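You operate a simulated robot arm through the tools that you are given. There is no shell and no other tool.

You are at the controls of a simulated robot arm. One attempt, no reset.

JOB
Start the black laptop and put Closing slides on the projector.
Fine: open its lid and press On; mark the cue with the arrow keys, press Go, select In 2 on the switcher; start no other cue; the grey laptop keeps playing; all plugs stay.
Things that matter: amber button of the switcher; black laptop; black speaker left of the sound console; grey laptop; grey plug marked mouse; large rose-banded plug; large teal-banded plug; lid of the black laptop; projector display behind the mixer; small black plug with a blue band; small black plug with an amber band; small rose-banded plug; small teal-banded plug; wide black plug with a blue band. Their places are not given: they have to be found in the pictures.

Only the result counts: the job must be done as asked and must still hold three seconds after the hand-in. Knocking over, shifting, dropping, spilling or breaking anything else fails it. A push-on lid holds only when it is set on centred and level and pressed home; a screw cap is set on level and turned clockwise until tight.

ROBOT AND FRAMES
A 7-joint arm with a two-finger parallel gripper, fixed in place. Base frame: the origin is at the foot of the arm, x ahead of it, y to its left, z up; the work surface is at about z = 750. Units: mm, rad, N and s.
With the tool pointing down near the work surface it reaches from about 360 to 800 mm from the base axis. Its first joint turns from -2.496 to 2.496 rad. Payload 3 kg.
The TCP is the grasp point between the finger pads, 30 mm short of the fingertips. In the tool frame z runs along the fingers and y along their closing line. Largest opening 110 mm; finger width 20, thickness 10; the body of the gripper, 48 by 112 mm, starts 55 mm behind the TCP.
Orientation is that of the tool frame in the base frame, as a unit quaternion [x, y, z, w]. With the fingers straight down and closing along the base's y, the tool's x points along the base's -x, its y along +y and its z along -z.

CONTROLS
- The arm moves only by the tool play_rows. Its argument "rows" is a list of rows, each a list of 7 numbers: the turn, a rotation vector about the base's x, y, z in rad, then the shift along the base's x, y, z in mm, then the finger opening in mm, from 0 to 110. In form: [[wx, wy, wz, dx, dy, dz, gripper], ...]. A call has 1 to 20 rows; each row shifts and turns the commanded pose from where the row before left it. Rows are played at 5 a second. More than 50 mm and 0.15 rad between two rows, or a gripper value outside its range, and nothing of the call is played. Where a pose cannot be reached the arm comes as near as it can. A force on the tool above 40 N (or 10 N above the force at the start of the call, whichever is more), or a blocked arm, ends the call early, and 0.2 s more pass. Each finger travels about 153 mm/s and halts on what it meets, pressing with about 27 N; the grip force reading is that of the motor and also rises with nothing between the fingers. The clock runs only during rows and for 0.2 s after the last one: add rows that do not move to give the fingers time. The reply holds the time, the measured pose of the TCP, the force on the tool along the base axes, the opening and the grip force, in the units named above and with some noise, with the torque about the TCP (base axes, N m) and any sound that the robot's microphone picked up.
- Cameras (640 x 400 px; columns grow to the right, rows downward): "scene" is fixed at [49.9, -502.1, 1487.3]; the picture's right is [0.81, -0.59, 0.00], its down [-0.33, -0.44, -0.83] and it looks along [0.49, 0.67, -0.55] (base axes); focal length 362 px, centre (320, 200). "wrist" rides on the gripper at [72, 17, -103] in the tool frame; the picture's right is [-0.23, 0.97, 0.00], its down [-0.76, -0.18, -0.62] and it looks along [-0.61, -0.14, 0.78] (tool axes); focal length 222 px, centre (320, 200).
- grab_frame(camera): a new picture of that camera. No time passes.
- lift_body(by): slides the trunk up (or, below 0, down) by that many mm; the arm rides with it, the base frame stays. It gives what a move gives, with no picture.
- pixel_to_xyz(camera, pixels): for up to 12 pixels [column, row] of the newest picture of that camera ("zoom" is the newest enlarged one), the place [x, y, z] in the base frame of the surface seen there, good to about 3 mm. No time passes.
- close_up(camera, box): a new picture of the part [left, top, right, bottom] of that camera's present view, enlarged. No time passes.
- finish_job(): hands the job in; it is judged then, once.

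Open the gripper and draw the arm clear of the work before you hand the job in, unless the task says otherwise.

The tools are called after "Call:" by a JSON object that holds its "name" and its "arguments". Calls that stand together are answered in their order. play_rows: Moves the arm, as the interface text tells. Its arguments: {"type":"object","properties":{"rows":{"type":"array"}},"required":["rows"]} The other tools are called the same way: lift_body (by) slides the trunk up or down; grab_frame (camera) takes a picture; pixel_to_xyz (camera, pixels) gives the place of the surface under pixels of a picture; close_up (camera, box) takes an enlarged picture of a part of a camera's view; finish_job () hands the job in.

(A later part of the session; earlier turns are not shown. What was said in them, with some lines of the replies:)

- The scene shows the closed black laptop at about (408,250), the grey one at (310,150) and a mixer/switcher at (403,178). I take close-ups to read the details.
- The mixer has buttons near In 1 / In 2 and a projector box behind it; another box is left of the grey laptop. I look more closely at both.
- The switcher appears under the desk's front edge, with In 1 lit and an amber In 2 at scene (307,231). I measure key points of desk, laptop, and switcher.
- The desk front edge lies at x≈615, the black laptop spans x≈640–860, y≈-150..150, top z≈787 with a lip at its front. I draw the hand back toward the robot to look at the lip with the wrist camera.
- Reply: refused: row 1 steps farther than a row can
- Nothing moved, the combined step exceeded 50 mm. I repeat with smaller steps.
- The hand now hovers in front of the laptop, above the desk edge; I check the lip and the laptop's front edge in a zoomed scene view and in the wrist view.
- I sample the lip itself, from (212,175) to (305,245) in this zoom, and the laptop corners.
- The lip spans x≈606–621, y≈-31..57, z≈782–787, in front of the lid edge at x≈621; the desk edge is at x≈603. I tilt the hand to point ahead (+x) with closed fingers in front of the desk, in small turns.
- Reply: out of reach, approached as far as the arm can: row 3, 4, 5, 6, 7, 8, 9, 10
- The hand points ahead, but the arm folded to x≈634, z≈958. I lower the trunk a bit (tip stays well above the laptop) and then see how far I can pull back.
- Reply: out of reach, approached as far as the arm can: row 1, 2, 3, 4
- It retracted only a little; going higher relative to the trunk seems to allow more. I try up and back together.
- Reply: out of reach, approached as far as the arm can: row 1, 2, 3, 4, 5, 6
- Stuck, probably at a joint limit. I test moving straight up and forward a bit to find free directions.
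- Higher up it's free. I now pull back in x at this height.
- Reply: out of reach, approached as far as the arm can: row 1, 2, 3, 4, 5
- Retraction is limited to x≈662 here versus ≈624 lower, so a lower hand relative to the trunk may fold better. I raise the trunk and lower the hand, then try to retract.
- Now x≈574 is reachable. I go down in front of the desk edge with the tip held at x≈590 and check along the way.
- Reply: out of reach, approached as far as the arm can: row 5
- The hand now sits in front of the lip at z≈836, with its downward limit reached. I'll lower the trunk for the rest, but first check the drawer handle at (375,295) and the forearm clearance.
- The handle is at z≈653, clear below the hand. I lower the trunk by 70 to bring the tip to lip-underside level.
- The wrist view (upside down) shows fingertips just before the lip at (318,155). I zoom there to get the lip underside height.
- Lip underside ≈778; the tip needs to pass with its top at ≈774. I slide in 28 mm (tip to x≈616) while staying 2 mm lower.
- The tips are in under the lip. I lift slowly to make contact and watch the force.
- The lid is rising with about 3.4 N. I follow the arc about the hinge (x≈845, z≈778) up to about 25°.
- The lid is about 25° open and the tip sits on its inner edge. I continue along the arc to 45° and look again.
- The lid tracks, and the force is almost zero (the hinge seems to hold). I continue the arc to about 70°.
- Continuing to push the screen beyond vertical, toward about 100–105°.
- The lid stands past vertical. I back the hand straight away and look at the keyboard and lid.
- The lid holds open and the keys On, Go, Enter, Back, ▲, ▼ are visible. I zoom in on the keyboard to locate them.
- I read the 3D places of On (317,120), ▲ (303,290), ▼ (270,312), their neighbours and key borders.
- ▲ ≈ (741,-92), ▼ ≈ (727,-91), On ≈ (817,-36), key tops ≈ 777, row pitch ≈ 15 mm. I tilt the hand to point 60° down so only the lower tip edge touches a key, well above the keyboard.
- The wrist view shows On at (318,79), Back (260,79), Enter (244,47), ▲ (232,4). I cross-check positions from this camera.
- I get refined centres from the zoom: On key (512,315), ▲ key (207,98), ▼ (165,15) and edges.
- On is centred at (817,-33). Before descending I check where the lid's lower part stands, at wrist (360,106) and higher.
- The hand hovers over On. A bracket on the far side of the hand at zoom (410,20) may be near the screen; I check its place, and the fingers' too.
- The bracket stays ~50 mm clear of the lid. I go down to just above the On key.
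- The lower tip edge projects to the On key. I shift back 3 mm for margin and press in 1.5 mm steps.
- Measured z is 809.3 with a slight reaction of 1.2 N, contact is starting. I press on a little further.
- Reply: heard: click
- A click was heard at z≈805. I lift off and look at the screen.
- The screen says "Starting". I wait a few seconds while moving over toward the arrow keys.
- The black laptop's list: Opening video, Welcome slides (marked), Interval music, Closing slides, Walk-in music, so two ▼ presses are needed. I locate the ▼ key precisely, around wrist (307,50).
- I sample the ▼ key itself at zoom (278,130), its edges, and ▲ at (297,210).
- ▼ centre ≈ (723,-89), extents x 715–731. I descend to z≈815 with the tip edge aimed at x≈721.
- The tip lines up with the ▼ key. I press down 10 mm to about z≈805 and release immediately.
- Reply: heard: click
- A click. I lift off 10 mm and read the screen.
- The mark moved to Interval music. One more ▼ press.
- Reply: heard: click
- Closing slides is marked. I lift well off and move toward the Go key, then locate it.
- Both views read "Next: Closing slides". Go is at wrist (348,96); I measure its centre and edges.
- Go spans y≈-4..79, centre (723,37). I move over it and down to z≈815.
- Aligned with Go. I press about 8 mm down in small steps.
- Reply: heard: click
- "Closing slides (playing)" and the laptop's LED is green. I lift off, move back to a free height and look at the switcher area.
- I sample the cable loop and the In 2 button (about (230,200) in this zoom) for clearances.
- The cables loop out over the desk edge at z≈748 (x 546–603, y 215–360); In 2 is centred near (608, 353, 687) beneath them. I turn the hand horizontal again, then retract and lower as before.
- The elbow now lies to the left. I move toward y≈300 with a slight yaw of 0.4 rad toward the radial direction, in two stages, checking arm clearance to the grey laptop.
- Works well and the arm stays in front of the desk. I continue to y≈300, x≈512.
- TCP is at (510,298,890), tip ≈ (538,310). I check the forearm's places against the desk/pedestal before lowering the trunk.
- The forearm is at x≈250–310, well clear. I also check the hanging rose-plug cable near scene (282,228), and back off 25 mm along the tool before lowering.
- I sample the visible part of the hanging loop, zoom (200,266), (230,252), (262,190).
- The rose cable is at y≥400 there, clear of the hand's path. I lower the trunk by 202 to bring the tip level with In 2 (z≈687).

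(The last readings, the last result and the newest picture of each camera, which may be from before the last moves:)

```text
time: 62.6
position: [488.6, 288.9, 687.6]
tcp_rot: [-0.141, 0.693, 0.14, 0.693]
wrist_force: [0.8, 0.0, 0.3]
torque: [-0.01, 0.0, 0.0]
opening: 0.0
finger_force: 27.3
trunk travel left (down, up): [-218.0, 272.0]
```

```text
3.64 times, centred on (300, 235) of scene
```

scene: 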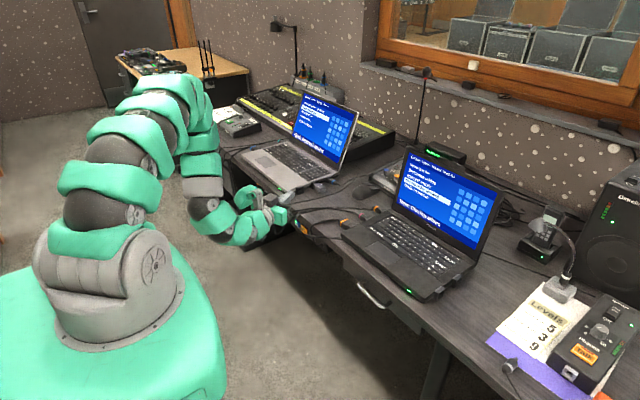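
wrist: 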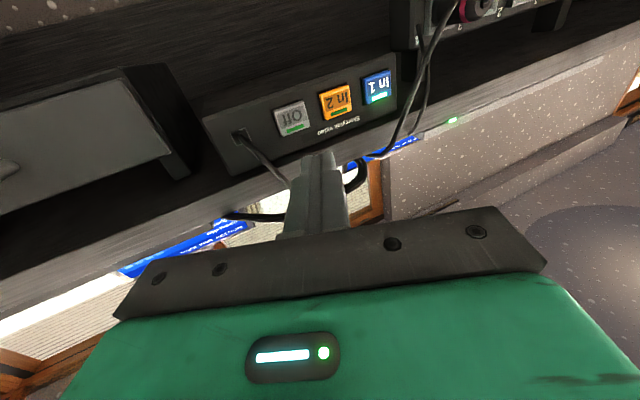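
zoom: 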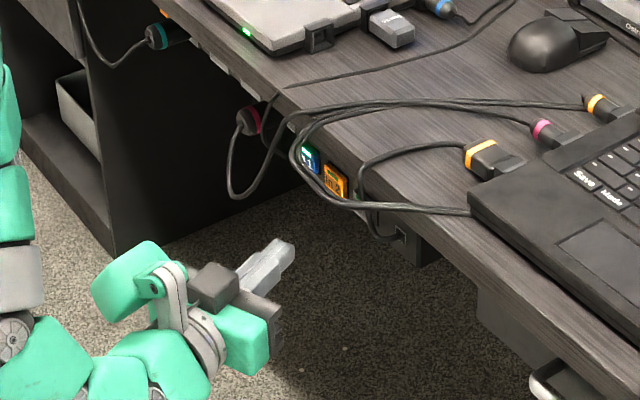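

The wrist camera now shows the switcher clearly: Off (292,118), In 2 (337,102), In 1 lit (378,87). I measure the buttons.

Call:
{"name": "close_up", "arguments": {"camera": "wrist", "box": [220, 50, 440, 210]}}

Call:
{"name": "pixel_to_xyz", "arguments": {"camera": "wrist", "pixels": [[337, 102], [322, 107], [351, 95], [334, 88], [340, 115], [378, 87], [292, 118], [255, 150], [275, 170], [230, 215], [350, 180], [419, 90]]}}

```text
2.50 times, centred on (330, 130) of wrist
```

zoom: 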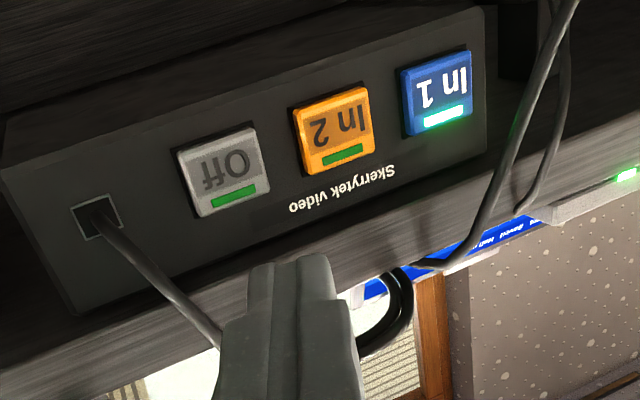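

```text
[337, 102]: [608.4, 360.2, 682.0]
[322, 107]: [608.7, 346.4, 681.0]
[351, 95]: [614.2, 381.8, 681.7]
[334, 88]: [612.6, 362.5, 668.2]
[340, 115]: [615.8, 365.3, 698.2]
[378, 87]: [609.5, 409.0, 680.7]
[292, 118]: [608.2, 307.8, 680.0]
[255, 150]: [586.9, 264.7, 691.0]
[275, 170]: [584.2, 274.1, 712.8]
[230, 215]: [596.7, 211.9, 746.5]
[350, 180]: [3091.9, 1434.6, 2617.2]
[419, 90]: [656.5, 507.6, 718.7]
```

In 2 is centred at about (608, 359, 682). I advance under the cable loop to ~8 mm before contact.

Call:
{"name": "play_rows", "arguments": {"rows": [[0, 0, 0, 16, 11, -1.1, 0], [0, 0, 0, 16, 11, -1.1, 0], [0, 0, 0, 16, 11, -1.1, 0], [0, 0, 0, 16, 11, -1.1, 0], [0, 0, 0, 16, 14, -1.1, 0], [0, 0, 0, 0, 0, 0, 0]]}}

Call:
{"name": "close_up", "arguments": {"camera": "wrist", "box": [220, 50, 440, 210]}}

Call:
{"name": "close_up", "arguments": {"camera": "scene", "box": [230, 180, 370, 290]}}

```text
time: 64.0
position: [567.1, 347.8, 683.0]
tcp_rot: [-0.141, 0.694, 0.14, 0.692]
wrist_force: [-0.3, -0.3, -0.5]
torque: [0.04, 0.03, -0.02]
opening: 0.1
finger_force: 26.9
trunk travel left (down, up): [-218.0, 272.0]
```

```text
2.50 times, centred on (330, 130) of wrist
```

zoom: 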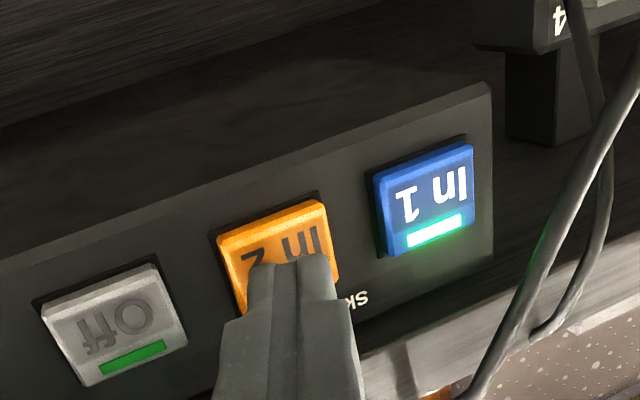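

```text
3.64 times, centred on (300, 235) of scene
```

zoom: 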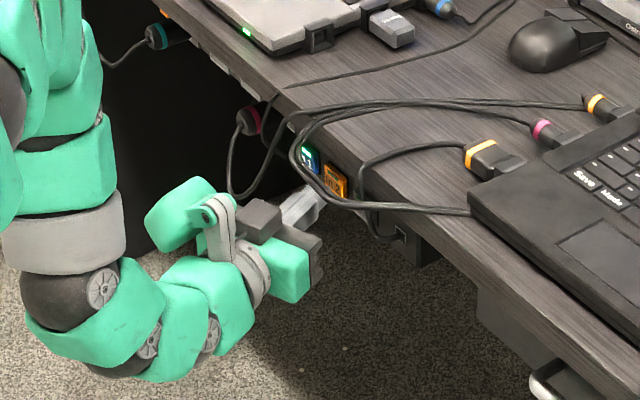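

The tip faces In 2. I push ahead along +x in small steps.

Call:
{"name": "play_rows", "arguments": {"rows": [[0, 0, 0, 4, 0, 0, 0], [0, 0, 0, 4, 0, 0, 0], [0, 0, 0, 2, 0, 0, 0], [0, 0, 0, 2, 0, 0, 0], [0, 0, 0, 1, 0, 0, 0], [0, 0, 0, 0, 0, 0, 0]]}}

Call:
{"name": "close_up", "arguments": {"camera": "wrist", "box": [220, 50, 440, 210]}}

```text
time: 65.4
position: [579.5, 346.0, 681.5]
tcp_rot: [-0.142, 0.694, 0.141, 0.692]
wrist_force: [-8.1, -0.7, 0.7]
torque: [-0.01, -0.01, -0.02]
opening: 0.0
finger_force: 26.5
trunk travel left (down, up): [-218.0, 272.0]
heard: click
```

```text
2.50 times, centred on (330, 130) of wrist
```

zoom: 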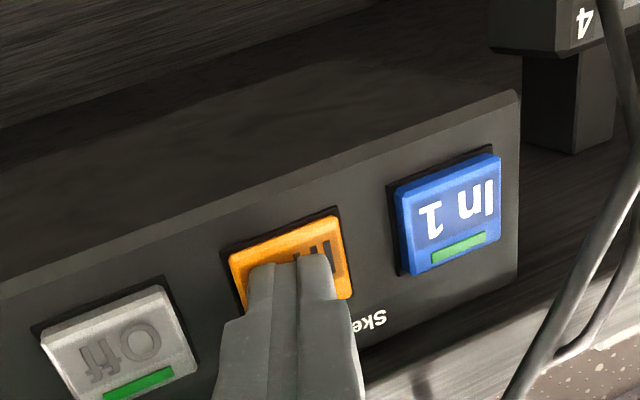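

A click, and In 1's light went out. I back off along the same path and check the switcher and projector display.

Call:
{"name": "play_rows", "arguments": {"rows": [[0, 0, 0, -5, 0, 0, 0], [0, 0, 0, -12, -5, 0, 0], [0, 0, 0, -16, -11, 0, 0], [0, 0, 0, -20, -14, 0, 0], [0, 0, 0, -20, -14, 0, 0], [0, 0, 0, -20, -14, 0, 0], [0, 0, 0, 0, 0, 0, 0]]}}

Call:
{"name": "close_up", "arguments": {"camera": "wrist", "box": [220, 50, 440, 210]}}

Call:
{"name": "grab_frame", "arguments": {"camera": "scene"}}

Call:
{"name": "close_up", "arguments": {"camera": "scene", "box": [380, 130, 500, 230]}}

Call:
{"name": "close_up", "arguments": {"camera": "scene", "box": [230, 80, 400, 200]}}

```text
time: 67.0
position: [489.4, 286.8, 681.9]
tcp_rot: [-0.139, 0.693, 0.14, 0.694]
wrist_force: [0.4, 0.3, -0.2]
torque: [-0.02, 0.02, -0.01]
opening: 0.1
finger_force: 27.4
trunk travel left (down, up): [-218.0, 272.0]
```

```text
2.50 times, centred on (330, 130) of wrist
```

zoom: 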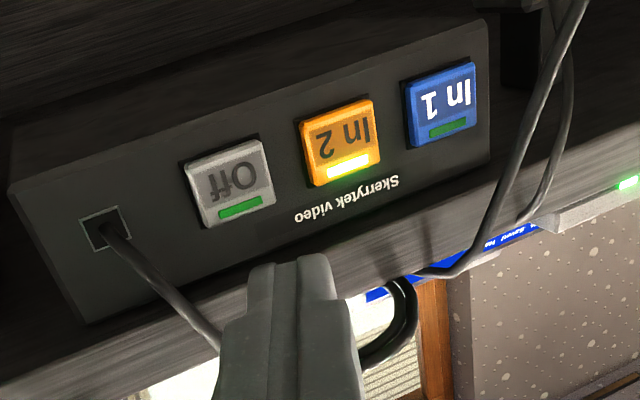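

```text
taken
```

scene: 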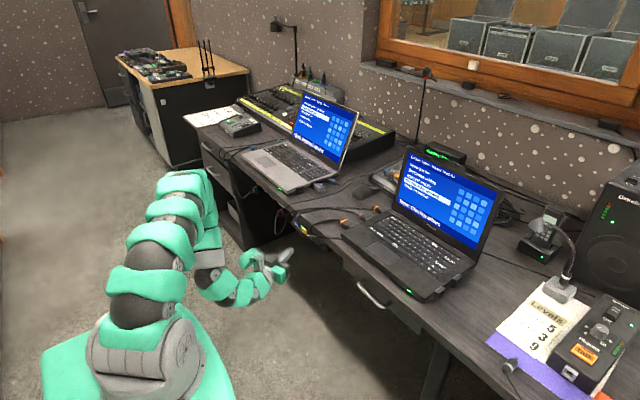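

```text
4.00 times, centred on (440, 180) of scene
```

zoom: 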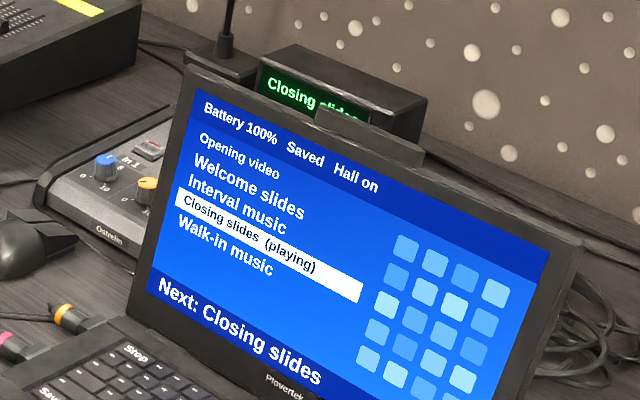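

```text
3.33 times, centred on (315, 140) of scene
```

zoom: 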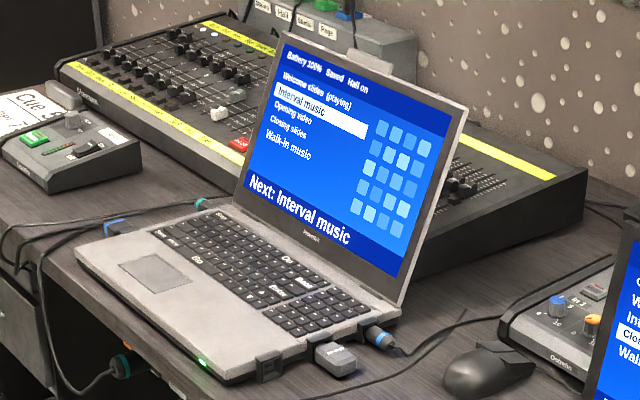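

In 2 is lit, the projector display reads "Closing slides", and the grey laptop still plays Welcome slides. I open the gripper in free space, wait a few seconds and recheck.

Call:
{"name": "play_rows", "arguments": {"rows": [[0, 0, 0, -10, -10, 0, 0], [0, 0, 0, -10, -10, 0, 30], [0, 0, 0, 0, 0, 0, 60], [0, 0, 0, 0, 0, 0, 60], [0, 0, 0, 0, 0, 0, 60], [0, 0, 0, 0, 0, 0, 60], [0, 0, 0, 0, 0, 0, 60], [0, 0, 0, 0, 0, 0, 60], [0, 0, 0, 0, 0, 0, 60], [0, 0, 0, 0, 0, 0, 60], [0, 0, 0, 0, 0, 0, 60], [0, 0, 0, 0, 0, 0, 60], [0, 0, 0, 0, 0, 0, 60], [0, 0, 0, 0, 0, 0, 60], [0, 0, 0, 0, 0, 0, 60], [0, 0, 0, 0, 0, 0, 60], [0, 0, 0, 0, 0, 0, 60], [0, 0, 0, 0, 0, 0, 60]]}}

Call:
{"name": "grab_frame", "arguments": {"camera": "scene"}}

Call:
{"name": "close_up", "arguments": {"camera": "scene", "box": [330, 130, 510, 310]}}

Call:
{"name": "close_up", "arguments": {"camera": "scene", "box": [190, 80, 370, 260]}}

```text
time: 70.8
position: [468.6, 269.6, 682.1]
tcp_rot: [-0.14, 0.693, 0.14, 0.693]
wrist_force: [-0.6, 0.7, 0.4]
torque: [0.02, -0.02, 0.02]
opening: 60.0
finger_force: 0.1
trunk travel left (down, up): [-218.0, 272.0]
```

```text
taken
```

scene: 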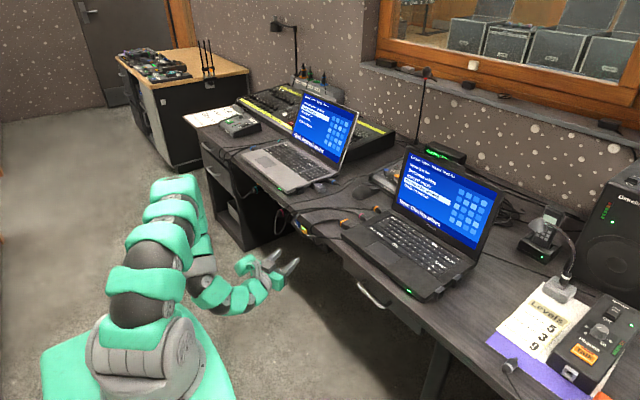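

```text
2.22 times, centred on (420, 220) of scene
```

zoom: 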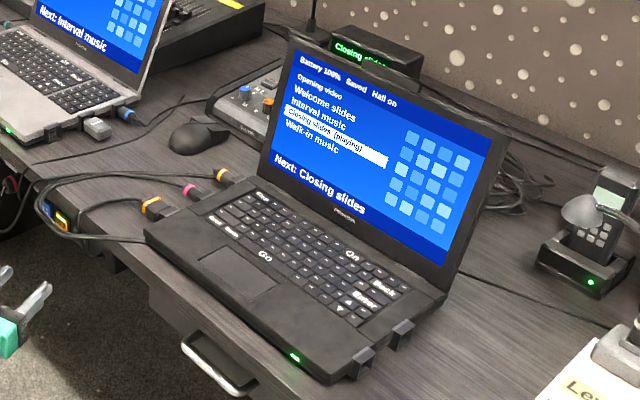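

```text
2.22 times, centred on (280, 170) of scene
```

zoom: 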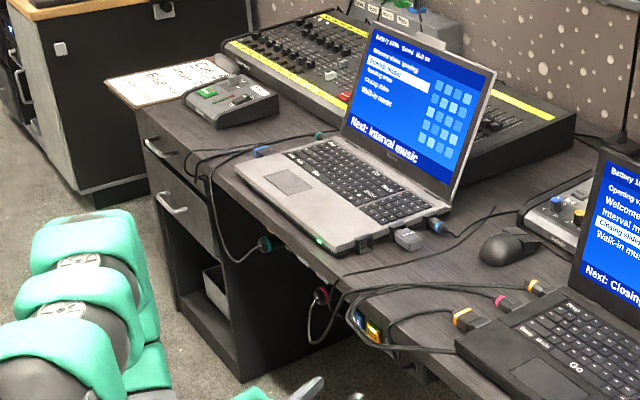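

Everything holds: the black laptop is on with Closing slides playing, In 2 is lit, the projector reads "Closing slides", the grey laptop plays on, and all plugs are in place. The gripper is open and clear, so I hand the job in.

Call:
{"name": "finish_job", "arguments": {}}

```text
The job is handed in.
```

The black laptop is running and Closing slides is on the projector. I checked everything about four seconds after the last press, and it all held when I handed the job in.

- **Laptop:** the lid is open a little past vertical and stays there. I pressed On once, and it started up with Welcome slides marked.
- **Cue:** two presses of the down arrow moved the mark to Closing slides. Go then started it, and the screen reads "Closing slides (playing)". No other cue was started.
- **Switcher:** In 2 is now lit and In 1 is dark. The projector display reads "Closing slides".
- **Everything else:** the grey laptop still plays Welcome slides, and all plugs look in place. I saw nothing knocked or shifted.

The arm is clear of the desk with the gripper open.
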